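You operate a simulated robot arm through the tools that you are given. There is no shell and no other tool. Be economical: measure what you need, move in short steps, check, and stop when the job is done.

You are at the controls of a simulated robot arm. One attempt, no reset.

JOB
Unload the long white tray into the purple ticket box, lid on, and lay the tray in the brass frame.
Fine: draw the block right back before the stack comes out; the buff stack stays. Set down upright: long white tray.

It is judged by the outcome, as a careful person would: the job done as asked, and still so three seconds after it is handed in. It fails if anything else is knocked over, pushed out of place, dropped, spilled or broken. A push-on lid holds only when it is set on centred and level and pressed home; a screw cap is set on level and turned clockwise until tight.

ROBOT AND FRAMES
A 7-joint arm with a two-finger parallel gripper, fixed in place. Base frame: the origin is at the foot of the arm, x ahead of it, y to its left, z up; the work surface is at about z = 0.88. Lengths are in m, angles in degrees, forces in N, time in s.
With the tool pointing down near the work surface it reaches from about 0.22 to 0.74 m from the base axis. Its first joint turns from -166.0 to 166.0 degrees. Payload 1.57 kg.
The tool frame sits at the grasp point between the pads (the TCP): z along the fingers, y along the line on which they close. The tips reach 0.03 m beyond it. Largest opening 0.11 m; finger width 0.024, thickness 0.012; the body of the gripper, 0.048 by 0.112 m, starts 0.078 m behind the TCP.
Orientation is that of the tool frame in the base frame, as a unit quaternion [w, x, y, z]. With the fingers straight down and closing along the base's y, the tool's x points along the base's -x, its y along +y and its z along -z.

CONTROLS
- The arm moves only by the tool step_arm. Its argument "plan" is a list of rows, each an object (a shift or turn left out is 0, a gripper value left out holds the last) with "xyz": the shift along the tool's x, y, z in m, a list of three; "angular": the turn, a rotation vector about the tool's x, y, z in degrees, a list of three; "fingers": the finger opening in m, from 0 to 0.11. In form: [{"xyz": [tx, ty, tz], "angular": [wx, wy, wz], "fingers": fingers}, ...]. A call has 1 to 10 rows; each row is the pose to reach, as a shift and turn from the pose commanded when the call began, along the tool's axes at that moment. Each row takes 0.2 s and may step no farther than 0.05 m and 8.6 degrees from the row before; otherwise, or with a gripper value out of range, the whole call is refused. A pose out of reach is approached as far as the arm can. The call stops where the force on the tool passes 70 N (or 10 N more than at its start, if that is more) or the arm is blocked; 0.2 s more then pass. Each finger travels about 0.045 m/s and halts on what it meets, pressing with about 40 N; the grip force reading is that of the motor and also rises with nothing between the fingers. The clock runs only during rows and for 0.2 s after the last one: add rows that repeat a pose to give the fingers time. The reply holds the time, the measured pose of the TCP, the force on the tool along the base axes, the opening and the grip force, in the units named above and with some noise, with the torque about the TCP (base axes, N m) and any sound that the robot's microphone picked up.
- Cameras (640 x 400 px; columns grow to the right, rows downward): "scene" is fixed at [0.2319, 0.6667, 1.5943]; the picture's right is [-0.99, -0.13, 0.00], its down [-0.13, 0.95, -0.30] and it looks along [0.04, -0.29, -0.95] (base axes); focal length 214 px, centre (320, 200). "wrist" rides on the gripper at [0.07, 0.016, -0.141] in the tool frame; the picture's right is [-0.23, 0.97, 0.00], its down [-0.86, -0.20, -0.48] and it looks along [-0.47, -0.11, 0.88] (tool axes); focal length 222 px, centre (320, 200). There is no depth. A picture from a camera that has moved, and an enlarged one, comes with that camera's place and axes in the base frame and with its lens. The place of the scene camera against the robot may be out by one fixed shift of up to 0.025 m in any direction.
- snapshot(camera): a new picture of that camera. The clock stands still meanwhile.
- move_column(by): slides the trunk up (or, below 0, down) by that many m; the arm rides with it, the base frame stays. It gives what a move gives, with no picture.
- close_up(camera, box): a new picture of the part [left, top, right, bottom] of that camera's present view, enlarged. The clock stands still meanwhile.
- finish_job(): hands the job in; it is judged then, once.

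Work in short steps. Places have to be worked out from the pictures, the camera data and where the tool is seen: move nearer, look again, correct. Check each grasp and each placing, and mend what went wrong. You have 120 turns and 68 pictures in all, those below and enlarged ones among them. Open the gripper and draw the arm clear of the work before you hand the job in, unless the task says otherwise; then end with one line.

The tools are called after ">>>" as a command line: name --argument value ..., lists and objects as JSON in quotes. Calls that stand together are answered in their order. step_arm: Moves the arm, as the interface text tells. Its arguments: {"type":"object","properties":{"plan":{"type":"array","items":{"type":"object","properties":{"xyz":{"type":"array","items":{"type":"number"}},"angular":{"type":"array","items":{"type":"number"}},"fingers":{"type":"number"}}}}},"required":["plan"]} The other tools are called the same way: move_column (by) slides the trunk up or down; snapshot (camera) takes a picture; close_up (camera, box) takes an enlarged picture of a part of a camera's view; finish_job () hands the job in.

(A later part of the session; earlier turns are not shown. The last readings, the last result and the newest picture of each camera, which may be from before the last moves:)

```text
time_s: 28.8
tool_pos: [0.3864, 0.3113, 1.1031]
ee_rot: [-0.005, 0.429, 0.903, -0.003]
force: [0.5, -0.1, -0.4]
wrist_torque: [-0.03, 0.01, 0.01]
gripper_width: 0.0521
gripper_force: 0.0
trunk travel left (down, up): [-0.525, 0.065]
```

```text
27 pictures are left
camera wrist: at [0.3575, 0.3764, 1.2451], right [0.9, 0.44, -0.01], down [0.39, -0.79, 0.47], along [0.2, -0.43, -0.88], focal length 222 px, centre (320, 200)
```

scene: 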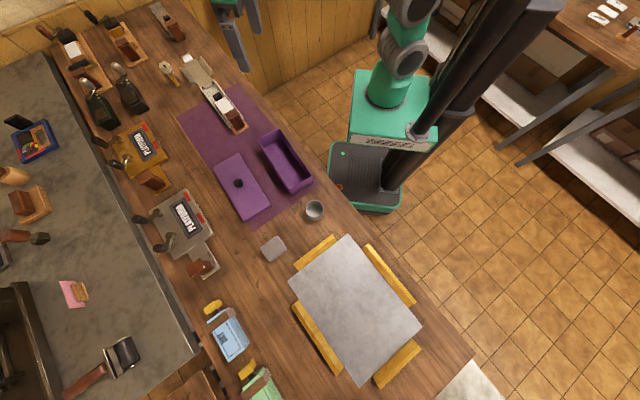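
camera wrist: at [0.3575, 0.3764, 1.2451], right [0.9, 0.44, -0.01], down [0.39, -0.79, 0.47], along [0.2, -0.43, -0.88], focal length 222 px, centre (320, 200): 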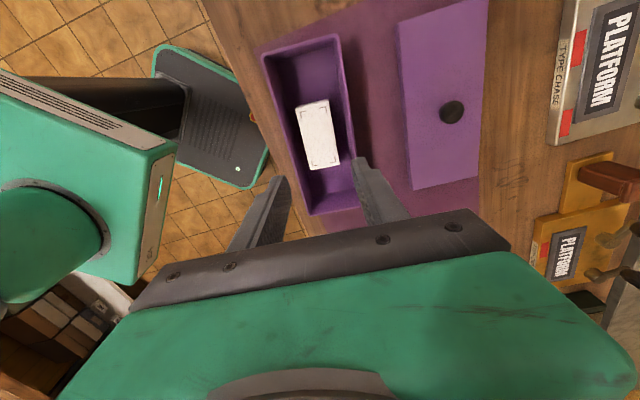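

The stack rests in the box. Now the lid: its knob is at about (0.53, 0.42). I'll move above it.

>>> step_arm --plan '[{"xyz": [0, 0.045, 0.0]}, {"xyz": [-0.003, 0.09, 0.01]}, {"xyz": [-0.006, 0.135, 0.03]}, {"xyz": [-0.006, 0.18, 0.05]}, {"xyz": [-0.006, 0.18, 0.08]}]'

>>> snapshot --camera "wrist"

```text
time_s: 30.0
tool_pos: [0.5311, 0.4191, 1.0232]
ee_rot: [-0.004, 0.429, 0.903, -0.002]
force: [0.2, 1.3, 0.2]
wrist_torque: [0.01, 0.0, -0.02]
gripper_width: 0.0516
gripper_force: 0.0
trunk travel left (down, up): [-0.525, 0.065]
```

```text
26 pictures are left
camera wrist: at [0.5009, 0.4842, 1.1648], right [0.9, 0.44, -0.01], down [0.39, -0.79, 0.47], along [0.2, -0.43, -0.88], focal length 222 px, centre (320, 200)
```

wrist: 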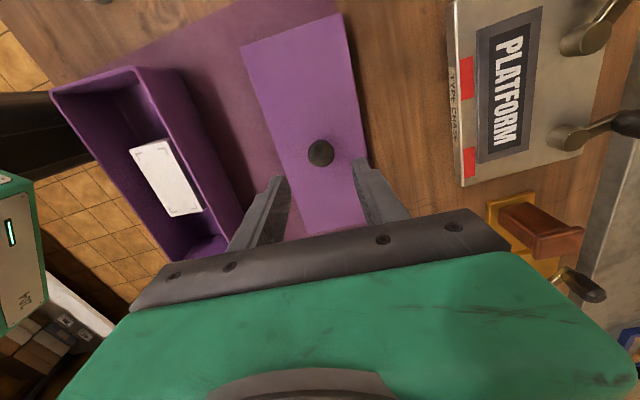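

The lid measures about 0.237 × 0.104 with its axis aligned with the tool; knob at (0.529, 0.421). I'll descend and grip the knob.

>>> step_arm --plan '[{"xyz": [0.0028, 0, 0.03]}, {"xyz": [0.0028, 0, 0.06]}, {"xyz": [0.0028, 0, 0.075]}, {"xyz": [0.0028, 0, 0.081]}, {"xyz": [0.0028, 0, 0.081], "fingers": 0.0}, {"xyz": [0.0028, 0, 0.081]}, {"xyz": [0.0028, 0, 0.081]}, {"xyz": [0.0028, 0, 0.081]}]'

>>> snapshot --camera "wrist"

```text
time_s: 31.8
tool_pos: [0.5277, 0.4223, 0.9399]
ee_rot: [-0.005, 0.43, 0.903, -0.002]
force: [0.9, -0.4, -0.1]
wrist_torque: [0.0, 0.02, -0.02]
gripper_width: 0.0281
gripper_force: 37.3
trunk travel left (down, up): [-0.525, 0.065]
```

```text
25 pictures are left
camera wrist: at [0.4978, 0.4873, 1.0822], right [0.9, 0.44, -0.01], down [0.39, -0.79, 0.47], along [0.2, -0.43, -0.88], focal length 222 px, centre (320, 200)
```

wrist: 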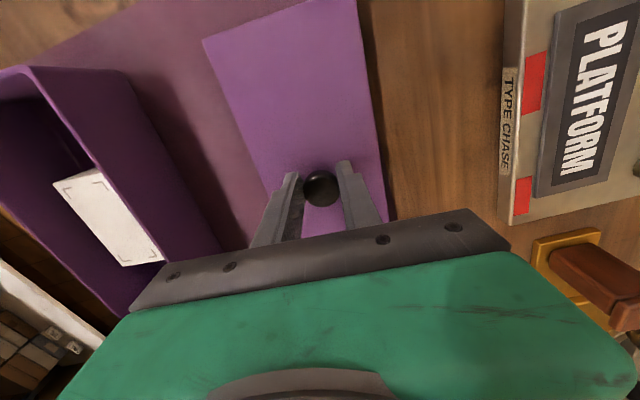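

Knob gripped (28 mm). I'll lift and check the lid is level.

>>> step_arm --plan '[{"xyz": [0, 0, -0.01]}, {"xyz": [0, 0, -0.03]}, {"xyz": [0, 0, -0.06]}, {"xyz": [0, 0, -0.1]}, {"xyz": [0, 0, -0.12]}]'

>>> snapshot --camera "wrist"

>>> close_up --camera "scene" --box '[190, 120, 350, 220]'

```text
time_s: 33.0
tool_pos: [0.5277, 0.4222, 1.0601]
ee_rot: [-0.005, 0.43, 0.903, -0.002]
force: [0.1, 0.1, -0.5]
wrist_torque: [0.03, 0.02, 0.0]
gripper_width: 0.0281
gripper_force: 38.1
trunk travel left (down, up): [-0.525, 0.065]
```

```text
24 pictures are left
camera wrist: at [0.4985, 0.4878, 1.2016], right [0.9, 0.44, -0.01], down [0.39, -0.79, 0.47], along [0.2, -0.43, -0.88], focal length 222 px, centre (320, 200)
```

wrist: 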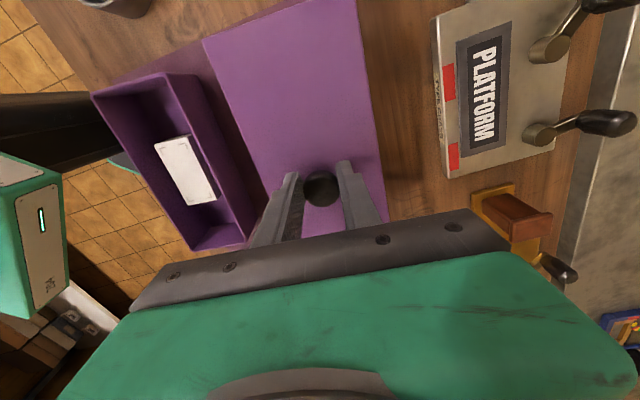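

```text
4.00 times, centred on (270, 170) of scene
camera zoom: at [0.2319, 0.6667, 1.5943], right [-0.99, -0.13, 0.0], down [-0.13, 0.95, -0.3], along [0.04, -0.29, -0.95], focal length 858 px, centre (520, 320)
```

zoom: 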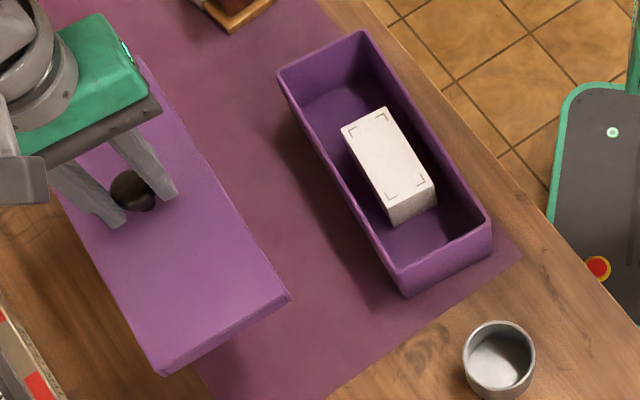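

The lid hangs level. The box centre averages (0.387, 0.310), aligned with the tool axis. I'll carry the lid over and hover about 2 cm above the rim.

>>> step_arm --plan '[{"xyz": [0, -0.045, 0.0]}, {"xyz": [0.001, -0.09, 0]}, {"xyz": [0.002, -0.135, 0]}, {"xyz": [0.0027, -0.18, 0]}, {"xyz": [0.0027, -0.18, 0.02]}, {"xyz": [0.0027, -0.18, 0.04]}]'

>>> snapshot --camera "wrist"

>>> close_up --camera "scene" --box '[230, 110, 350, 210]'

```text
time_s: 34.4
tool_pos: [0.3872, 0.3096, 1.0202]
ee_rot: [-0.005, 0.428, 0.904, -0.003]
force: [0.4, 0.1, -1.8]
wrist_torque: [-0.01, 0.0, 0.03]
gripper_width: 0.0281
gripper_force: 38.2
trunk travel left (down, up): [-0.525, 0.065]
```

```text
22 pictures are left
camera wrist: at [0.3584, 0.3737, 1.162], right [0.9, 0.44, -0.01], down [0.39, -0.79, 0.47], along [0.2, -0.43, -0.88], focal length 222 px, centre (320, 200)
```

wrist: 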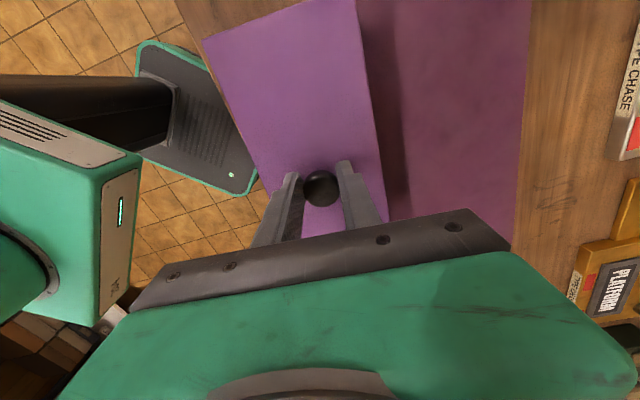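

```text
4.00 times, centred on (290, 160) of scene
camera zoom: at [0.2319, 0.6667, 1.5943], right [-0.99, -0.13, 0.0], down [-0.13, 0.95, -0.3], along [0.04, -0.29, -0.95], focal length 858 px, centre (440, 360)
```

zoom: 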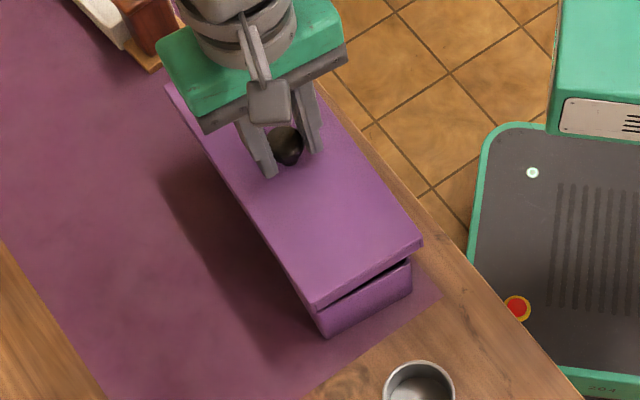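

Looks nearly aligned. I'll enlarge the near end to compare the lid skirt with the rim.

>>> close_up --camera "scene" --box '[300, 165, 345, 200]'

```text
11.43 times, centred on (322, 182) of scene
camera zoom: at [0.2319, 0.6667, 1.5943], right [-0.99, -0.13, 0.0], down [-0.13, 0.95, -0.3], along [0.04, -0.29, -0.95], focal length 2451 px, centre (291, 400)
```

zoom: 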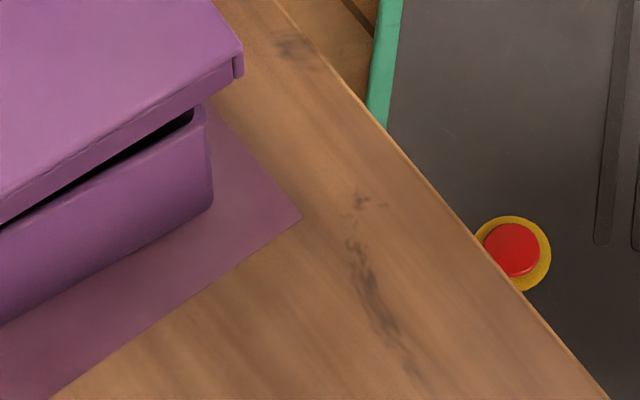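

>>> close_up --camera "scene" --box '[285, 170, 330, 200]'

```text
13.33 times, centred on (308, 185) of scene
camera zoom: at [0.2319, 0.6667, 1.5943], right [-0.99, -0.13, 0.0], down [-0.13, 0.95, -0.3], along [0.04, -0.29, -0.95], focal length 2860 px, centre (487, 400)
```

zoom: 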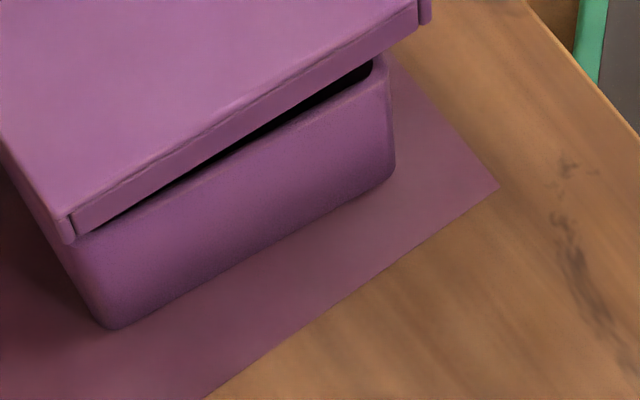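

Comparing skirt and rim, the lid sits about 4–5 mm too far to the robot side. I'll shift by +4.5 mm in tool y and lower close to the rim to recheck.

>>> step_arm --plan '[{"xyz": [0.0015, 0.0045, 0.0]}, {"xyz": [0.0015, 0.0045, 0.006]}, {"xyz": [0.0015, 0.0045, 0.012]}]'

>>> close_up --camera "scene" --box '[285, 165, 335, 200]'

```text
time_s: 35.2
tool_pos: [0.3912, 0.3152, 1.0083]
ee_rot: [-0.005, 0.429, 0.903, -0.003]
force: [0.7, -0.4, 0.6]
wrist_torque: [0.0, 0.01, -0.04]
gripper_width: 0.0282
gripper_force: 38.3
trunk travel left (down, up): [-0.525, 0.065]
```

```text
11.43 times, centred on (310, 182) of scene
camera zoom: at [0.2319, 0.6667, 1.5943], right [-0.99, -0.13, 0.0], down [-0.13, 0.95, -0.3], along [0.04, -0.29, -0.95], focal length 2451 px, centre (434, 400)
```

zoom: 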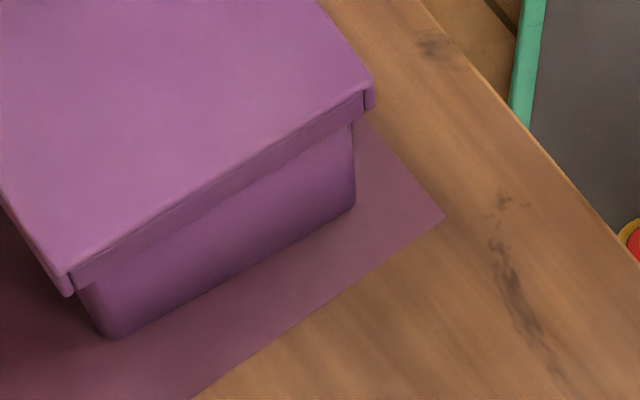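

Left overhang about 4.5 mm vs right 7 mm: nearly centred. I'll check the far end before pressing.

>>> close_up --camera "scene" --box '[255, 120, 315, 195]'

```text
5.33 times, centred on (285, 158) of scene
camera zoom: at [0.2319, 0.6667, 1.5943], right [-0.99, -0.13, 0.0], down [-0.13, 0.95, -0.3], along [0.04, -0.29, -0.95], focal length 1144 px, centre (507, 427)
```

zoom: 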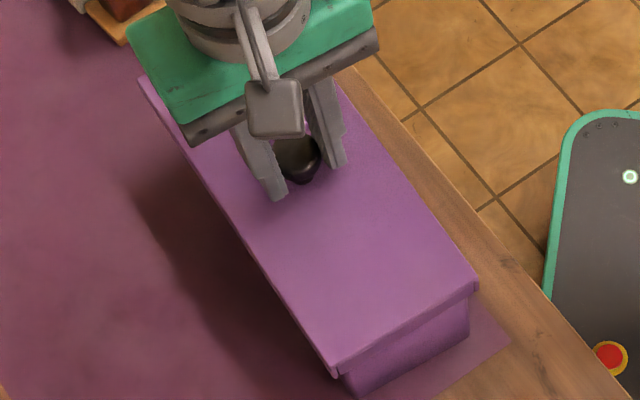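

Far end is hidden. I'll lower slowly and watch force and height.

>>> step_arm --plan '[{"xyz": [0, 0.001, 0.003]}, {"xyz": [0, 0.001, 0.006]}, {"xyz": [0, 0.001, 0.009]}, {"xyz": [0, 0.001, 0.012]}]'

```text
time_s: 36.2
tool_pos: [0.3896, 0.3153, 0.9973]
ee_rot: [-0.005, 0.429, 0.903, -0.003]
force: [0.1, 2.6, 5.5]
wrist_torque: [-0.42, -0.07, -0.01]
gripper_width: 0.0278
gripper_force: 38.4
trunk travel left (down, up): [-0.525, 0.065]
```

First contact at z 0.997 lies at the far robot-side corner, pushing the lid toward near-left. I'll lift 4 mm, shift x +2 mm, y +1.5 mm and try again.

>>> step_arm --plan '[{"xyz": [0, 0, -0.004]}, {"xyz": [0.002, 0.0015, -0.004]}, {"xyz": [0.002, 0.0015, -0.001]}, {"xyz": [0.002, 0.0015, 0.002]}, {"xyz": [0.002, 0.0015, 0.004]}]'

>>> close_up --camera "scene" --box '[285, 165, 335, 200]'

```text
time_s: 37.4
tool_pos: [0.392, 0.3185, 0.9949]
ee_rot: [-0.005, 0.429, 0.903, -0.001]
force: [0.0, 2.4, 7.8]
wrist_torque: [-0.52, -0.21, -0.01]
gripper_width: 0.0279
gripper_force: 38.9
trunk travel left (down, up): [-0.525, 0.065]
```

```text
11.43 times, centred on (310, 182) of scene
camera zoom: at [0.2319, 0.6667, 1.5943], right [-0.99, -0.13, 0.0], down [-0.13, 0.95, -0.3], along [0.04, -0.29, -0.95], focal length 2451 px, centre (434, 400)
```

zoom: 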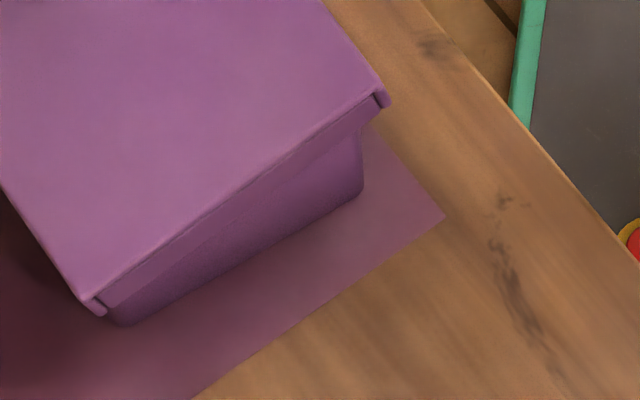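

The picture shows the box nudged a few mm and the lid turned slightly in the grip. I'll back off upward and re-measure.

>>> step_arm --plan '[{"xyz": [0, 0, -0.015]}, {"xyz": [0, 0, -0.035]}]'

>>> close_up --camera "scene" --box '[230, 110, 350, 205]'

>>> snapshot --camera "wrist"

```text
time_s: 38.0
tool_pos: [0.3917, 0.3164, 1.029]
ee_rot: [-0.005, 0.429, 0.903, -0.003]
force: [-0.1, -0.3, -1.7]
wrist_torque: [0.01, -0.02, 0.01]
gripper_width: 0.0279
gripper_force: 38.9
trunk travel left (down, up): [-0.525, 0.065]
```

```text
4.21 times, centred on (290, 158) of scene
camera zoom: at [0.2319, 0.6667, 1.5943], right [-0.99, -0.13, 0.0], down [-0.13, 0.95, -0.3], along [0.04, -0.29, -0.95], focal length 903 px, centre (446, 379)
```

zoom: 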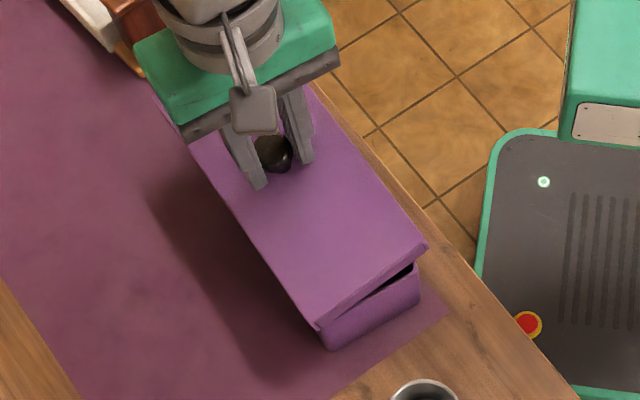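

```text
14 pictures are left
camera wrist: at [0.3625, 0.3807, 1.1699], right [0.9, 0.44, -0.01], down [0.39, -0.79, 0.47], along [0.2, -0.43, -0.88], focal length 222 px, centre (320, 200)
```

wrist: 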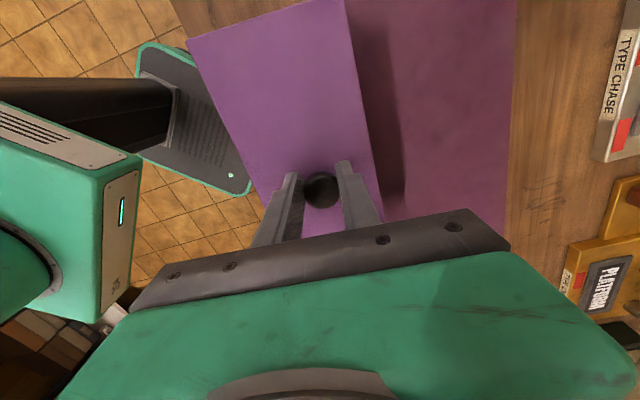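

The lid yawed about 3° in the grip and the box shifted slightly. I'll set the lid back flat on the mat beside the box, release, and re-measure both in one view.

>>> step_arm --plan '[{"xyz": [0, 0.045, -0.01]}, {"xyz": [0, 0.09, -0.01]}, {"xyz": [0, 0.135, -0.01]}, {"xyz": [0, 0.175, -0.01]}, {"xyz": [0, 0.175, 0.03]}, {"xyz": [0, 0.175, 0.065]}, {"xyz": [0, 0.175, 0.08]}, {"xyz": [0, 0.175, 0.086]}, {"xyz": [0, 0.175, 0.09]}]'

```text
time_s: 40.0
tool_pos: [0.5264, 0.4276, 0.9383]
ee_rot: [-0.004, 0.429, 0.903, 0.0]
force: [0.3, -3.6, 8.9]
wrist_torque: [0.52, 0.02, 0.01]
gripper_width: 0.0282
gripper_force: 38.2
trunk travel left (down, up): [-0.525, 0.065]
```

It touches the mat. I'll release, rise and look.

>>> step_arm --plan '[{"fingers": 0.06}, {"fingers": 0.06}, {"xyz": [0, 0, -0.03]}, {"xyz": [0, -0.02, -0.07]}, {"xyz": [0, -0.04, -0.11]}, {"xyz": [0, -0.06, -0.13]}]'

>>> snapshot --camera "wrist"

```text
time_s: 41.4
tool_pos: [0.4805, 0.3888, 1.0659]
ee_rot: [-0.005, 0.429, 0.903, -0.003]
force: [0.7, 0.4, 0.2]
wrist_torque: [0.01, -0.02, -0.02]
gripper_width: 0.0596
gripper_force: 0.0
trunk travel left (down, up): [-0.525, 0.065]
```

```text
13 pictures are left
camera wrist: at [0.4507, 0.4542, 1.2075], right [0.9, 0.44, -0.01], down [0.39, -0.79, 0.47], along [0.2, -0.43, -0.88], focal length 222 px, centre (320, 200)
```

wrist: 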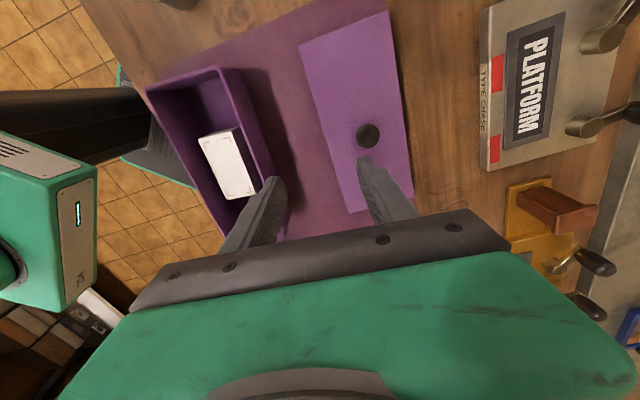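

The stack only shifted inside the box. I'll rise to a point between box and lid for one accurate view of both.

>>> step_arm --plan '[{"xyz": [0.01, -0.01, -0.045]}, {"xyz": [0.02, -0.02, -0.09]}, {"xyz": [0.029, -0.031, -0.135]}]'

>>> close_up --camera "wrist" --box '[180, 20, 460, 220]'

```text
time_s: 42.2
tool_pos: [0.4397, 0.3915, 1.2007]
ee_rot: [-0.005, 0.428, 0.904, -0.003]
force: [0.5, -0.1, 0.9]
wrist_torque: [-0.02, 0.03, -0.01]
gripper_width: 0.0598
gripper_force: 0.1
trunk travel left (down, up): [-0.525, 0.065]
```

```text
2.00 times, centred on (320, 120) of wrist
camera zoom: at [0.4102, 0.4566, 1.3428], right [0.9, 0.44, -0.01], down [0.39, -0.79, 0.47], along [0.2, -0.43, -0.88], focal length 444 px, centre (320, 360)
```

zoom: 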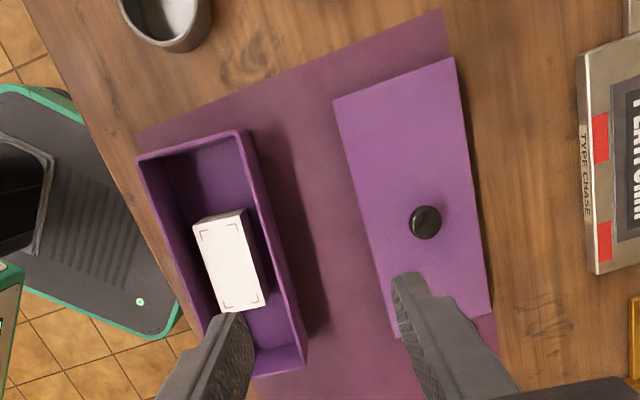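

Both measured in the same view: box axis −51.0°, centre (0.388, 0.304); lid axis −46.9°, centre (0.530, 0.421). So the lid needs a move of (−0.1425, −0.117) and −4.1° yaw. I'll return to the release pose to regrip.

>>> step_arm --plan '[{"xyz": [-0.014, 0.045, 0.0]}, {"xyz": [-0.027, 0.09, 0.01]}, {"xyz": [-0.027, 0.09, 0.06]}, {"xyz": [-0.027, 0.09, 0.11]}, {"xyz": [-0.027, 0.09, 0.16]}, {"xyz": [-0.027, 0.09, 0.2]}]'

```text
time_s: 43.6
tool_pos: [0.5256, 0.4301, 1.0019]
ee_rot: [-0.003, 0.429, 0.903, -0.002]
force: [0.6, 0.2, 0.5]
wrist_torque: [-0.02, 0.03, -0.01]
gripper_width: 0.06
gripper_force: 0.0
out of reach, approached as far as the arm can: row 2
trunk travel left (down, up): [-0.525, 0.065]
```

>>> step_arm --plan '[{"xyz": [-0.005, -0.001, 0.03]}, {"xyz": [-0.005, -0.001, 0.055]}, {"xyz": [-0.005, -0.001, 0.063]}, {"xyz": [-0.005, -0.001, 0.063], "fingers": 0.0}, {"xyz": [-0.005, -0.001, 0.063]}, {"xyz": [-0.005, -0.001, 0.063]}, {"xyz": [-0.005, -0.001, 0.063]}, {"xyz": [-0.005, -0.001, 0.063]}]'

```text
time_s: 45.4
tool_pos: [0.5259, 0.4228, 0.939]
ee_rot: [-0.005, 0.429, 0.904, -0.001]
force: [0.9, -0.2, 1.7]
wrist_torque: [-0.04, -0.01, 0.01]
gripper_width: 0.0285
gripper_force: 38.4
trunk travel left (down, up): [-0.525, 0.065]
```

Knob gripped again. I'll lift, yaw −4.1° and carry to the target (0.386, 0.308).

>>> step_arm --plan '[{"xyz": [0, 0, -0.015]}, {"xyz": [0, 0, -0.05]}, {"xyz": [0, 0, -0.09]}, {"xyz": [0, -0.045, -0.1], "angular": [0, 0, 1.5]}, {"xyz": [0, -0.09, -0.1], "angular": [0, 0, 3]}, {"xyz": [0, -0.135, -0.1], "angular": [0, 0, 4.1]}, {"xyz": [0, -0.181, -0.1], "angular": [0, 0, 4.1]}, {"xyz": [0, -0.181, -0.08], "angular": [0, 0, 4.1]}, {"xyz": [0, -0.181, -0.08], "angular": [0, 0, 4.1]}]'

>>> close_up --camera "scene" --box '[285, 165, 335, 200]'

```text
time_s: 47.4
tool_pos: [0.3991, 0.3055, 1.0331]
ee_rot: [0.006, 0.46, 0.888, -0.015]
force: [0.4, 0.3, -0.2]
wrist_torque: [0.02, 0.02, 0.0]
gripper_width: 0.028
gripper_force: 38.5
out of reach, approached as far as the arm can: row 8
trunk travel left (down, up): [-0.525, 0.065]
```

```text
11.43 times, centred on (310, 182) of scene
camera zoom: at [0.2319, 0.6667, 1.5943], right [-0.99, -0.13, 0.0], down [-0.13, 0.95, -0.3], along [0.04, -0.29, -0.95], focal length 2451 px, centre (434, 400)
```

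zoom: 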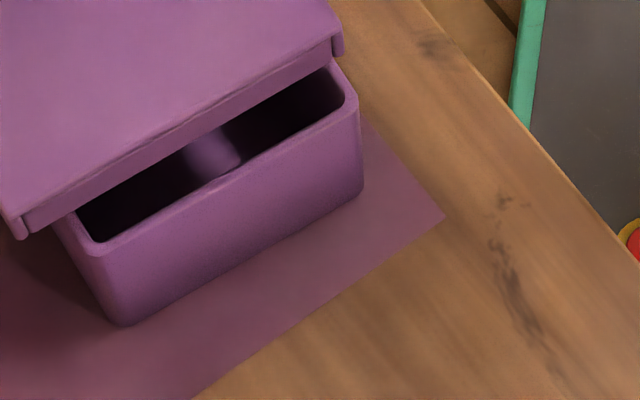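

The arm hit a snag (slight tilt and offset). I'll send a corrective row and see the pose.

>>> step_arm --plan '[{"xyz": [0, 0, -0.005]}, {"xyz": [0, 0, -0.005]}]'

```text
time_s: 48.0
tool_pos: [0.4, 0.3056, 1.0348]
ee_rot: [0.004, 0.461, 0.887, -0.014]
force: [0.8, 0.3, -1.0]
wrist_torque: [-0.03, -0.01, 0.02]
gripper_width: 0.0282
gripper_force: 38.3
out of reach, approached as far as the arm can: row 1, 2
trunk travel left (down, up): [-0.525, 0.065]
```

This looks like a wrist-yaw limit at that azimuth. I'll take the lid back, set it down, and regrip it with the tool yawed the other way so the final pose is within range.

>>> step_arm --plan '[{"xyz": [0, 0, -0.015], "angular": [0, 0, -2]}, {"xyz": [0.003, 0.04, -0.025], "angular": [0, 0, -4.1]}, {"xyz": [0.006, 0.08, -0.025], "angular": [0, 0, -4.1]}, {"xyz": [0.009, 0.12, -0.025], "angular": [0, 0, -4.1]}, {"xyz": [0.012, 0.16, -0.02], "angular": [0, 0, -4.1]}, {"xyz": [0.013, 0.175, 0.02], "angular": [0, 0, -4.1]}]'

```text
time_s: 49.4
tool_pos: [0.524, 0.4229, 1.0034]
ee_rot: [-0.005, 0.429, 0.903, -0.002]
force: [-0.1, 0.0, 0.2]
wrist_torque: [-0.01, 0.02, 0.01]
gripper_width: 0.0282
gripper_force: 38.2
trunk travel left (down, up): [-0.525, 0.065]
```

Back above the mat. I'll lower, release, turn the open fingers −4° about the knob, and regrip.

>>> step_arm --plan '[{"xyz": [0, 0, 0.04]}, {"xyz": [0, 0, 0.058]}, {"xyz": [0, 0, 0.063]}, {"xyz": [0, 0, 0.065], "fingers": 0.045}, {"xyz": [0, 0, 0.063]}, {"xyz": [0, 0, 0.063], "angular": [0, 0, -2]}, {"xyz": [0, 0, 0.063], "angular": [0, 0, -4.1]}, {"xyz": [0, 0, 0.063], "angular": [0, 0, -4.1], "fingers": 0.0}, {"xyz": [0, 0, 0.063], "angular": [0, 0, -4.1]}, {"xyz": [0, 0, 0.063], "angular": [0, 0, -4.1]}]'

```text
time_s: 51.6
tool_pos: [0.5218, 0.422, 0.9407]
ee_rot: [-0.005, 0.396, 0.918, -0.002]
force: [0.3, -0.7, 0.3]
wrist_torque: [0.0, -0.01, 0.0]
gripper_width: 0.0287
gripper_force: 31.2
trunk travel left (down, up): [-0.525, 0.065]
```

Regripped with tool axis −46.7°. I'll carry to the box again, yawing +4.2° within the reachable range.

>>> step_arm --plan '[{"xyz": [0, 0, -0.015]}, {"xyz": [0, 0, -0.05]}, {"xyz": [0, 0, -0.09]}, {"xyz": [0.003, -0.045, -0.1], "angular": [0, 0, 1.5]}, {"xyz": [0.006, -0.09, -0.1], "angular": [0, 0, 3]}, {"xyz": [0.009, -0.135, -0.1], "angular": [0, 0, 4.2]}, {"xyz": [0.0105, -0.1767, -0.1], "angular": [0, 0, 4.2]}, {"xyz": [0.0105, -0.1767, -0.09], "angular": [0, 0, 4.2]}, {"xyz": [0.0105, -0.1767, -0.09], "angular": [0, 0, 4.2]}]'

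>>> close_up --camera "scene" --box '[285, 165, 335, 200]'

```text
time_s: 53.6
tool_pos: [0.3883, 0.3071, 1.0325]
ee_rot: [-0.005, 0.43, 0.903, -0.004]
force: [0.0, 0.0, 0.0]
wrist_torque: [-0.01, 0.01, 0.03]
gripper_width: 0.0281
gripper_force: 38.5
trunk travel left (down, up): [-0.525, 0.065]
```

```text
11.43 times, centred on (310, 182) of scene
camera zoom: at [0.2319, 0.6667, 1.5943], right [-0.99, -0.13, 0.0], down [-0.13, 0.95, -0.3], along [0.04, -0.29, -0.95], focal length 2451 px, centre (434, 400)
```

zoom: 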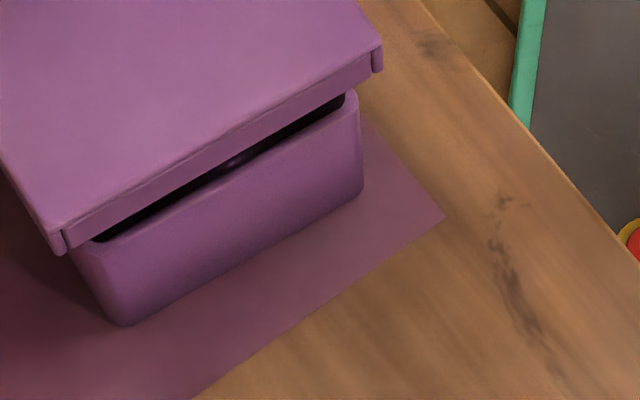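

The scene view shows the lid overhanging about 12 mm at the near end (should be about 7) and 2 mm too far left. That matches the earlier far-end contact. I'll shift 4.5 mm farward and 1.5 mm robotward, then lower to just above the rim.

>>> step_arm --plan '[{"xyz": [-0.0045, -0.0015, 0.01]}, {"xyz": [-0.0045, -0.0015, 0.02]}, {"xyz": [-0.0045, -0.0015, 0.028]}]'

>>> close_up --camera "scene" --box '[285, 165, 335, 200]'

```text
time_s: 54.4
tool_pos: [0.3885, 0.3036, 1.032]
ee_rot: [-0.005, 0.43, 0.903, -0.005]
force: [-0.9, -0.2, -0.6]
wrist_torque: [0.01, -0.01, 0.01]
gripper_width: 0.0282
gripper_force: 38.6
out of reach, approached as far as the arm can: row 1, 2, 3
trunk travel left (down, up): [-0.525, 0.065]
```

```text
11.43 times, centred on (310, 182) of scene
camera zoom: at [0.2319, 0.6667, 1.5943], right [-0.99, -0.13, 0.0], down [-0.13, 0.95, -0.3], along [0.04, -0.29, -0.95], focal length 2451 px, centre (434, 400)
```

zoom: 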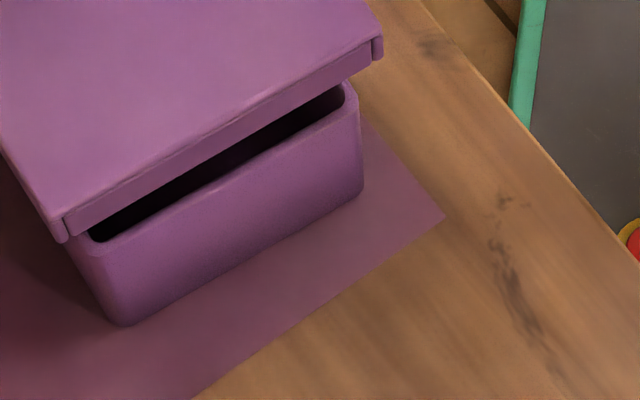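

The arm is at the wrist-yaw limit again and could not descend. I'll return the lid to the mat in its present (correct) yaw and regrip with the tool turned 12° so there is slack.

>>> step_arm --plan '[{"xyz": [0.002, 0.045, -0.02]}, {"xyz": [0.004, 0.09, -0.02]}, {"xyz": [0.006, 0.135, -0.02]}, {"xyz": [0.0075, 0.178, -0.02]}, {"xyz": [0.0075, 0.178, 0.025]}, {"xyz": [0.0075, 0.178, 0.06]}]'

```text
time_s: 55.8
tool_pos: [0.5228, 0.4193, 0.9704]
ee_rot: [-0.004, 0.43, 0.903, -0.002]
force: [-0.6, -0.5, -0.2]
wrist_torque: [-0.01, 0.0, 0.02]
gripper_width: 0.0282
gripper_force: 38.8
trunk travel left (down, up): [-0.525, 0.065]
```

>>> step_arm --plan '[{"xyz": [0, 0, 0.02]}, {"xyz": [0, 0, 0.028]}, {"xyz": [0, 0, 0.031]}, {"xyz": [0, 0, 0.031]}]'

>>> step_arm --plan '[{"fingers": 0.045}, {"xyz": [0, 0, -0.001]}, {"xyz": [0, 0, -0.001], "angular": [0, 0, -4]}, {"xyz": [0, 0, -0.001], "angular": [0, 0, -8]}, {"xyz": [0, 0, -0.001], "angular": [0, 0, -12]}, {"xyz": [0, 0, -0.001], "angular": [0, 0, -12], "fingers": 0.0}, {"xyz": [0, 0, -0.001], "angular": [0, 0, -12]}, {"xyz": [0, 0, -0.001], "angular": [0, 0, -12]}]'

```text
time_s: 56.8
tool_pos: [0.5214, 0.4214, 0.9407]
ee_rot: [-0.005, 0.43, 0.903, -0.002]
force: [1.0, -0.5, 2.0]
wrist_torque: [0.01, 0.08, 0.02]
gripper_width: 0.0281
gripper_force: 38.5
trunk travel left (down, up): [-0.525, 0.065]
```

```text
time_s: 58.6
tool_pos: [0.5209, 0.4218, 0.941]
ee_rot: [-0.005, 0.332, 0.943, 0.0]
force: [0.0, 0.4, 0.3]
wrist_torque: [0.0, 0.04, 0.0]
gripper_width: 0.0284
gripper_force: 31.3
trunk travel left (down, up): [-0.525, 0.065]
```

Regripped at the same spot with yaw slack. I'll carry the lid to (0.389, 0.303) and hover.

>>> step_arm --plan '[{"xyz": [0, 0, -0.02]}, {"xyz": [0, 0, -0.06]}, {"xyz": [0, 0, -0.1]}, {"xyz": [0.007, -0.044, -0.1]}, {"xyz": [0.0145, -0.088, -0.1]}, {"xyz": [0.022, -0.132, -0.1]}, {"xyz": [0.0286, -0.175, -0.1]}, {"xyz": [0.0286, -0.175, -0.08]}, {"xyz": [0.0286, -0.175, -0.08]}]'

```text
time_s: 60.6
tool_pos: [0.4039, 0.2993, 1.0338]
ee_rot: [0.003, 0.333, 0.943, -0.014]
force: [-0.3, 0.5, -0.7]
wrist_torque: [0.0, 0.0, 0.01]
gripper_width: 0.0287
gripper_force: 38.2
out of reach, approached as far as the arm can: row 8
trunk travel left (down, up): [-0.525, 0.065]
```

Still limited, so it isn't yaw; the arm seems folded near a joint limit here. I'll raise the tool 0.12 and lower the trunk by 0.12 to unfold the arm.

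>>> step_arm --plan '[{"xyz": [0, 0, -0.04]}, {"xyz": [0, 0, -0.08]}, {"xyz": [0, 0, -0.12]}, {"xyz": [0, 0, -0.15]}]'

>>> move_column --by -0.12

```text
time_s: 61.6
tool_pos: [0.3892, 0.3052, 1.1717]
ee_rot: [-0.005, 0.333, 0.943, -0.002]
force: [0.3, 0.9, -0.9]
wrist_torque: [0.0, -0.02, 0.02]
gripper_width: 0.0282
gripper_force: 38.7
trunk travel left (down, up): [-0.525, 0.065]
```

```text
time_s: 63.1
tool_pos: [0.391, 0.3045, 1.0519]
ee_rot: [-0.005, 0.333, 0.943, -0.001]
force: [0.1, -0.8, -0.8]
wrist_torque: [0.01, -0.01, 0.04]
gripper_width: 0.0284
gripper_force: 38.3
trunk travel left (down, up): [-0.405, 0.185]
```

Now lower to just above the rim with a small correction and check.

>>> step_arm --plan '[{"xyz": [0, -0.002, 0.02]}, {"xyz": [0, -0.002, 0.039]}]'

>>> close_up --camera "scene" --box '[285, 165, 335, 200]'

```text
time_s: 63.7
tool_pos: [0.3896, 0.3048, 1.0132]
ee_rot: [-0.006, 0.333, 0.943, -0.002]
force: [-0.1, 0.5, -1.0]
wrist_torque: [0.03, -0.01, 0.0]
gripper_width: 0.0284
gripper_force: 38.0
trunk travel left (down, up): [-0.405, 0.185]
```

```text
11.43 times, centred on (310, 182) of scene
camera zoom: at [0.2319, 0.6667, 1.5943], right [-0.99, -0.13, 0.0], down [-0.13, 0.95, -0.3], along [0.04, -0.29, -0.95], focal length 2451 px, centre (434, 400)
```

zoom: 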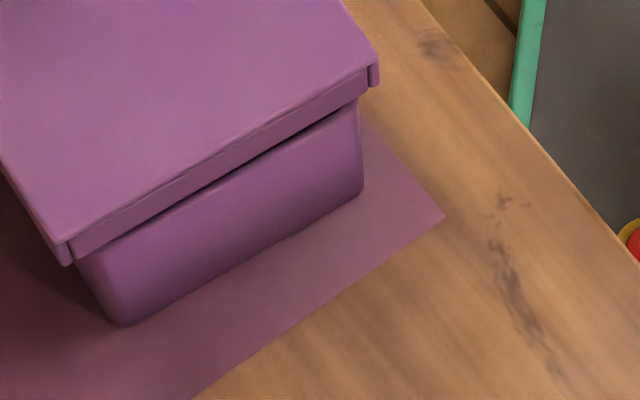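

The trunk change works. The lid is now centred to about 1 mm both ways. I'll lower slowly.

>>> step_arm --plan '[{"xyz": [0, -0.001, 0.005]}, {"xyz": [0, -0.001, 0.01]}, {"xyz": [0, -0.001, 0.014]}, {"xyz": [0, -0.001, 0.018]}]'

```text
time_s: 64.7
tool_pos: [0.3903, 0.3032, 0.9969]
ee_rot: [-0.005, 0.334, 0.942, 0.001]
force: [4.5, -3.5, 13.7]
wrist_torque: [0.04, 0.36, -0.07]
gripper_width: 0.0283
gripper_force: 38.8
trunk travel left (down, up): [-0.405, 0.185]
```

Contact at z 0.997, pushing the lid farward: now slightly too far. I'll lift 4 mm, move 2.5 mm nearward, and lower again.

>>> step_arm --plan '[{"xyz": [0, 0, -0.004]}, {"xyz": [0.0025, 0.0005, -0.004]}, {"xyz": [0.0025, 0.0005, -0.001]}, {"xyz": [0.0025, 0.0005, 0.002]}, {"xyz": [0.0025, 0.0005, 0.004]}]'

>>> close_up --camera "scene" --box '[285, 165, 335, 200]'

```text
time_s: 65.9
tool_pos: [0.3857, 0.3051, 0.9963]
ee_rot: [-0.004, 0.333, 0.943, 0.003]
force: [0.7, 0.2, 34.8]
wrist_torque: [-0.08, -0.13, -0.02]
gripper_width: 0.0286
gripper_force: 38.7
trunk travel left (down, up): [-0.405, 0.185]
```

```text
11.43 times, centred on (310, 182) of scene
camera zoom: at [0.2319, 0.6667, 1.5943], right [-0.99, -0.13, 0.0], down [-0.13, 0.95, -0.3], along [0.04, -0.29, -0.95], focal length 2451 px, centre (434, 400)
```

zoom: 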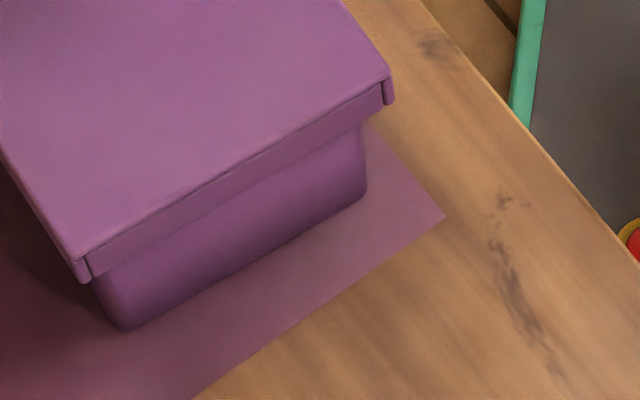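

Now the contact force is purely vertical (35 N) with almost no torque: centred and level. I'll press it home.

>>> step_arm --plan '[{"xyz": [0, 0, 0.003]}, {"xyz": [0, 0, 0.006]}, {"xyz": [0, 0, 0.01]}, {"xyz": [0, 0, 0.014]}]'

```text
time_s: 67.0
tool_pos: [0.3878, 0.3054, 0.9871]
ee_rot: [-0.002, 0.334, 0.943, 0.012]
force: [2.2, 0.6, 19.4]
wrist_torque: [0.68, 0.78, -0.41]
gripper_width: 0.0282
gripper_force: 38.7
trunk travel left (down, up): [-0.405, 0.185]
stopped in row 4: the force on the tool passed its limit at 70 N (the readings are from after the stop); the commanded pose is now the measured one
```

It went down 9 mm before the limit. I'll check how the lid sits.

>>> close_up --camera "scene" --box '[245, 110, 345, 200]'

```text
4.44 times, centred on (295, 155) of scene
camera zoom: at [0.2319, 0.6667, 1.5943], right [-0.99, -0.13, 0.0], down [-0.13, 0.95, -0.3], along [0.04, -0.29, -0.95], focal length 953 px, centre (431, 400)
```

zoom: 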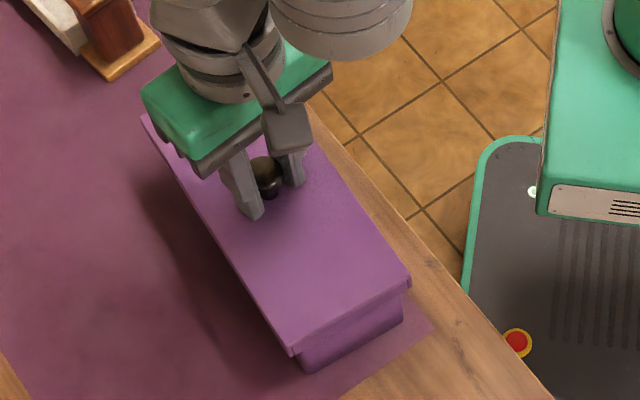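

The lid appears level with perhaps several mm to go. I'll press again in small steps.

>>> step_arm --plan '[{"xyz": [0, 0, 0.002]}, {"xyz": [0, 0, 0.004]}, {"xyz": [0, 0, 0.006]}, {"xyz": [0, 0, 0.008]}, {"xyz": [0, 0, 0.01]}]'

```text
time_s: 68.0
tool_pos: [0.3897, 0.3094, 0.9882]
ee_rot: [0.001, 0.333, 0.943, 0.019]
force: [2.2, 0.5, 20.3]
wrist_torque: [0.18, 1.29, -0.1]
gripper_width: 0.0281
gripper_force: 38.6
trunk travel left (down, up): [-0.405, 0.185]
stopped in row 4: the force on the tool passed its limit at 72 N (the readings are from after the stop); the commanded pose is now the measured one
```

No more travel at 70 N. I'll release, rise, and inspect the lid closely.

>>> step_arm --plan '[{"fingers": 0.045}, {"fingers": 0.045}, {"xyz": [0, 0, -0.03]}, {"xyz": [0.02, 0, -0.06]}, {"xyz": [0.03, 0.04, -0.08]}, {"xyz": [0.03, 0.085, -0.1]}, {"xyz": [0.03, 0.13, -0.1]}]'

>>> close_up --camera "scene" --box '[245, 115, 345, 200]'

```text
time_s: 69.5
tool_pos: [0.4472, 0.4278, 1.085]
ee_rot: [-0.001, 0.333, 0.943, 0.012]
force: [0.5, -0.1, -2.3]
wrist_torque: [-0.1, 0.07, 0.01]
gripper_width: 0.0448
gripper_force: 0.0
trunk travel left (down, up): [-0.405, 0.185]
```

```text
4.71 times, centred on (295, 158) of scene
camera zoom: at [0.2319, 0.6667, 1.5943], right [-0.99, -0.13, 0.0], down [-0.13, 0.95, -0.3], along [0.04, -0.29, -0.95], focal length 1009 px, centre (438, 400)
```

zoom: 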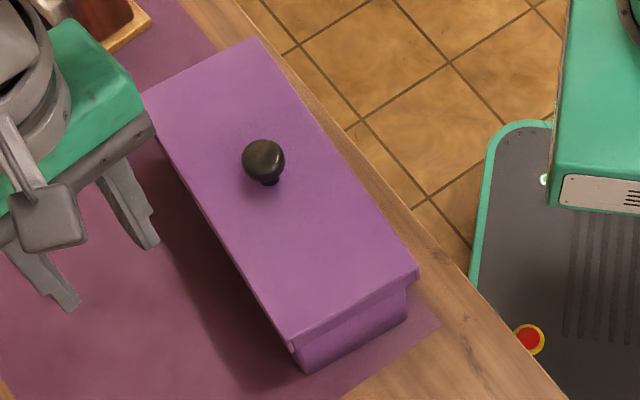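

>>> close_up --camera "scene" --box '[285, 165, 335, 200]'

```text
11.43 times, centred on (310, 182) of scene
camera zoom: at [0.2319, 0.6667, 1.5943], right [-0.99, -0.13, 0.0], down [-0.13, 0.95, -0.3], along [0.04, -0.29, -0.95], focal length 2451 px, centre (434, 400)
```

zoom: 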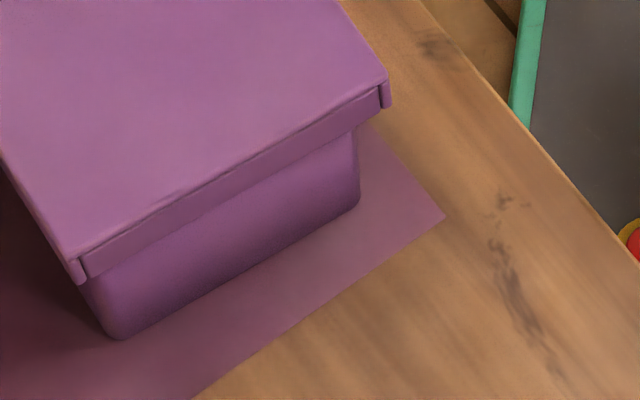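

I can't judge seating well from pictures (few left), so I'll probe by touch: closed fingertips on the lid at the near end first, reading contact height.

>>> step_arm --plan '[{"xyz": [0.02, -0.04, 0], "angular": [0.6, -0.3, 0], "fingers": 0.0}, {"xyz": [0.04, -0.08, 0], "angular": [1.3, -0.6, 0]}, {"xyz": [0.058, -0.113, 0], "angular": [1.3, -0.6, 0]}, {"xyz": [0.058, -0.113, 0.04], "angular": [1.3, -0.6, 0]}, {"xyz": [0.058, -0.113, 0.08], "angular": [1.3, -0.6, 0]}, {"xyz": [0.058, -0.113, 0.09], "angular": [1.3, -0.6, 0]}]'

>>> step_arm --plan '[{"xyz": [0, 0, 0.005]}, {"xyz": [0, 0, 0.01]}, {"xyz": [0, 0, 0.014]}, {"xyz": [0, 0, 0.018]}, {"xyz": [0, 0, 0.022]}, {"xyz": [0, 0, 0.026]}]'

```text
time_s: 71.0
tool_pos: [0.3323, 0.3771, 0.9987]
ee_rot: [0.001, 0.332, 0.943, 0.004]
force: [0.3, 0.1, 0.2]
wrist_torque: [0.03, 0.02, 0.01]
gripper_width: 0.0
gripper_force: 20.8
trunk travel left (down, up): [-0.405, 0.185]
```

```text
time_s: 71.9
tool_pos: [0.3338, 0.3791, 0.9949]
ee_rot: [0.006, 0.332, 0.943, 0.018]
force: [-0.9, -2.0, 21.3]
wrist_torque: [0.12, 0.24, 0.04]
gripper_width: 0.0
gripper_force: 21.2
trunk travel left (down, up): [-0.405, 0.185]
stopped in row 4: the force on the tool passed its limit at 75 N (the readings are from after the stop); the commanded pose is now the measured one
```

The near end stands at z ≈ 0.965, about 2 cm high: its skirt is on the rim. I'll probe the far end.

>>> step_arm --plan '[{"xyz": [0, 0, -0.05], "angular": [1.5, -1, 0]}, {"xyz": [-0.04, -0.01, -0.06], "angular": [1.5, -1, 0]}, {"xyz": [-0.085, -0.02, -0.06], "angular": [1.5, -1, 0]}, {"xyz": [-0.13, -0.03, -0.06], "angular": [1.5, -1, 0]}, {"xyz": [-0.175, -0.038, -0.06], "angular": [1.5, -1, 0]}, {"xyz": [-0.175, -0.038, -0.03], "angular": [1.5, -1, 0]}, {"xyz": [-0.175, -0.038, 0.0], "angular": [1.5, -1, 0]}]'

>>> step_arm --plan '[{"xyz": [0, 0, 0.004]}, {"xyz": [0, 0, 0.008]}, {"xyz": [0, 0, 0.012]}, {"xyz": [0, 0, 0.016]}, {"xyz": [0, 0, 0.02]}, {"xyz": [0, 0, 0.024]}, {"xyz": [0, 0, 0.028]}]'

```text
time_s: 73.5
tool_pos: [0.4448, 0.2405, 0.9897]
ee_rot: [0.009, 0.332, 0.943, -0.002]
force: [0.3, 0.0, -0.4]
wrist_torque: [0.0, 0.01, -0.01]
gripper_width: 0.0001
gripper_force: 21.1
trunk travel left (down, up): [-0.405, 0.185]
```

```text
time_s: 74.8
tool_pos: [0.448, 0.2423, 0.9824]
ee_rot: [0.018, 0.333, 0.943, 0.01]
force: [-0.9, 0.2, 22.9]
wrist_torque: [0.14, 0.22, 0.13]
gripper_width: 0.0
gripper_force: 20.9
trunk travel left (down, up): [-0.405, 0.185]
stopped in row 6: the force on the tool passed its limit at 75 N (the readings are from after the stop); the commanded pose is now the measured one
```

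Far end top is 0.951, near end 0.965: tilted, with the near-left skirt on the rim. The picture shows the lid about 4 mm too far to the robot side. I'll go back to the knob, regrip and lift it for a correction.

>>> step_arm --plan '[{"xyz": [0, 0, -0.045], "angular": [0.9, 0.8, 0]}, {"xyz": [0.0, 0, -0.085], "angular": [1.8, 1.6, 0]}, {"xyz": [0.045, 0.008, -0.085], "angular": [1.8, 1.6, 0], "fingers": 0.05}, {"xyz": [0.087, 0.015, -0.085], "angular": [1.8, 1.6, 0]}, {"xyz": [0.087, 0.015, -0.085], "angular": [1.8, 1.6, 0]}]'

```text
time_s: 76.0
tool_pos: [0.3877, 0.3073, 1.0616]
ee_rot: [-0.004, 0.333, 0.943, -0.005]
force: [-0.1, -0.1, 0.1]
wrist_torque: [0.0, 0.02, 0.05]
gripper_width: 0.0502
gripper_force: 0.0
trunk travel left (down, up): [-0.405, 0.185]
```

>>> step_arm --plan '[{"xyz": [0, 0.001, 0.03]}, {"xyz": [0, 0.001, 0.055]}, {"xyz": [0, 0.001, 0.067]}, {"xyz": [0, 0.001, 0.067], "fingers": 0.0}, {"xyz": [0, 0.001, 0.067]}, {"xyz": [0, 0.001, 0.067]}, {"xyz": [0, 0.001, 0.067]}, {"xyz": [0, 0.001, 0.067]}]'

```text
time_s: 77.8
tool_pos: [0.3878, 0.308, 0.9959]
ee_rot: [-0.004, 0.333, 0.943, -0.005]
force: [0.2, 0.4, -0.4]
wrist_torque: [0.01, 0.01, 0.01]
gripper_width: 0.0282
gripper_force: 38.1
trunk travel left (down, up): [-0.405, 0.185]
```

Gripped, but the lid is pitched about 4°. I'll take it to the mat once more to level it, then return with the lateral correction.

>>> step_arm --plan '[{"xyz": [0, 0, -0.025]}, {"xyz": [0, 0, -0.07]}, {"xyz": [-0.008, 0.043, -0.07]}, {"xyz": [-0.016, 0.086, -0.07]}, {"xyz": [-0.024, 0.129, -0.07]}, {"xyz": [-0.0326, 0.172, -0.07]}, {"xyz": [-0.0326, 0.172, -0.03]}, {"xyz": [-0.0326, 0.172, 0.01]}, {"xyz": [-0.0326, 0.172, 0.04]}]'

>>> step_arm --plan '[{"xyz": [0, 0, 0.006]}, {"xyz": [0, 0, 0.012]}, {"xyz": [0, 0, 0.017]}]'

```text
time_s: 79.8
tool_pos: [0.5216, 0.421, 0.9513]
ee_rot: [-0.005, 0.333, 0.943, -0.004]
force: [-0.5, -0.7, 0.3]
wrist_torque: [0.01, 0.02, -0.01]
gripper_width: 0.0282
gripper_force: 38.1
out of reach, approached as far as the arm can: row 6
trunk travel left (down, up): [-0.405, 0.185]
```

```text
time_s: 80.5
tool_pos: [0.5189, 0.4218, 0.9356]
ee_rot: [-0.003, 0.332, 0.943, -0.004]
force: [-2.1, 2.9, 9.7]
wrist_torque: [-0.7, -0.74, 0.05]
gripper_width: 0.0285
gripper_force: 38.7
trunk travel left (down, up): [-0.405, 0.185]
```

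Released flat, then regrip at the proper height.

>>> step_arm --plan '[{"fingers": 0.045}, {"xyz": [0, 0, -0.004], "fingers": 0.045}, {"xyz": [0, 0, -0.004]}, {"xyz": [0, 0, -0.004], "fingers": 0.0}, {"xyz": [0, 0, -0.004]}, {"xyz": [0, 0, -0.004]}, {"xyz": [0, 0, -0.004]}]'

```text
time_s: 82.2
tool_pos: [0.5205, 0.4225, 0.9392]
ee_rot: [-0.004, 0.333, 0.943, -0.005]
force: [-0.7, 0.3, -0.4]
wrist_torque: [-0.03, 0.0, 0.02]
gripper_width: 0.0283
gripper_force: 38.5
trunk travel left (down, up): [-0.405, 0.185]
```

>>> step_arm --plan '[{"xyz": [0, 0, -0.03]}, {"xyz": [0, 0, -0.07]}, {"xyz": [0, 0, -0.11]}, {"xyz": [0.008, -0.042, -0.115]}, {"xyz": [0.016, -0.084, -0.115]}, {"xyz": [0.0235, -0.126, -0.115]}, {"xyz": [0.0309, -0.1684, -0.115]}, {"xyz": [0.0309, -0.1684, -0.09]}, {"xyz": [0.0309, -0.1684, -0.075]}]'

>>> close_up --camera "scene" --box '[285, 165, 335, 200]'

```text
time_s: 84.2
tool_pos: [0.3918, 0.3109, 1.018]
ee_rot: [-0.005, 0.332, 0.943, -0.004]
force: [0.8, 0.3, -0.6]
wrist_torque: [-0.01, -0.02, -0.02]
gripper_width: 0.0283
gripper_force: 38.6
out of reach, approached as far as the arm can: row 3
trunk travel left (down, up): [-0.405, 0.185]
```

```text
11.43 times, centred on (310, 182) of scene
camera zoom: at [0.2319, 0.6667, 1.5943], right [-0.99, -0.13, 0.0], down [-0.13, 0.95, -0.3], along [0.04, -0.29, -0.95], focal length 2451 px, centre (434, 400)
```

zoom: 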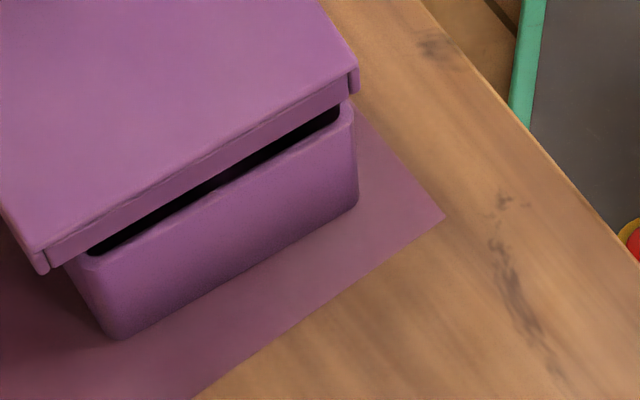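

The lid now overshoots laterally by about 5 mm and is turned about 1.5° relative to the box. I'll correct with a 1.3° turn and about −5.5 mm, then lower gently.

>>> step_arm --plan '[{"xyz": [0.0027, -0.0054, 0], "angular": [0, 0, 1.3]}, {"xyz": [0.0027, -0.0054, 0.008], "angular": [0, 0, 1.3]}, {"xyz": [0.0027, -0.0054, 0.014], "angular": [0, 0, 1.3]}, {"xyz": [0.0027, -0.0054, 0.019], "angular": [0, 0, 1.3]}, {"xyz": [0.0027, -0.0054, 0.023], "angular": [0, 0, 1.3]}]'

```text
time_s: 85.3
tool_pos: [0.3876, 0.3073, 0.9957]
ee_rot: [-0.003, 0.343, 0.939, -0.003]
force: [4.7, -2.5, 15.7]
wrist_torque: [-0.01, 0.26, 0.01]
gripper_width: 0.0284
gripper_force: 38.2
trunk travel left (down, up): [-0.405, 0.185]
```

Contact pushes the lid farward again, as before; last time a 2.5 mm nearward shift balanced it. I'll lift 4 mm, shift 3 mm nearward and 1 mm robotward, and lower.

>>> step_arm --plan '[{"xyz": [0, 0, -0.004]}, {"xyz": [0.0031, -0.0004, -0.004]}, {"xyz": [0.0031, -0.0004, -0.001]}, {"xyz": [0.0031, -0.0004, 0.001]}, {"xyz": [0.0031, -0.0004, 0.003]}]'

```text
time_s: 86.5
tool_pos: [0.384, 0.3083, 0.9945]
ee_rot: [-0.002, 0.343, 0.939, -0.001]
force: [3.8, 0.1, 33.1]
wrist_torque: [-0.02, -0.12, 0.0]
gripper_width: 0.0283
gripper_force: 38.5
trunk travel left (down, up): [-0.405, 0.185]
```

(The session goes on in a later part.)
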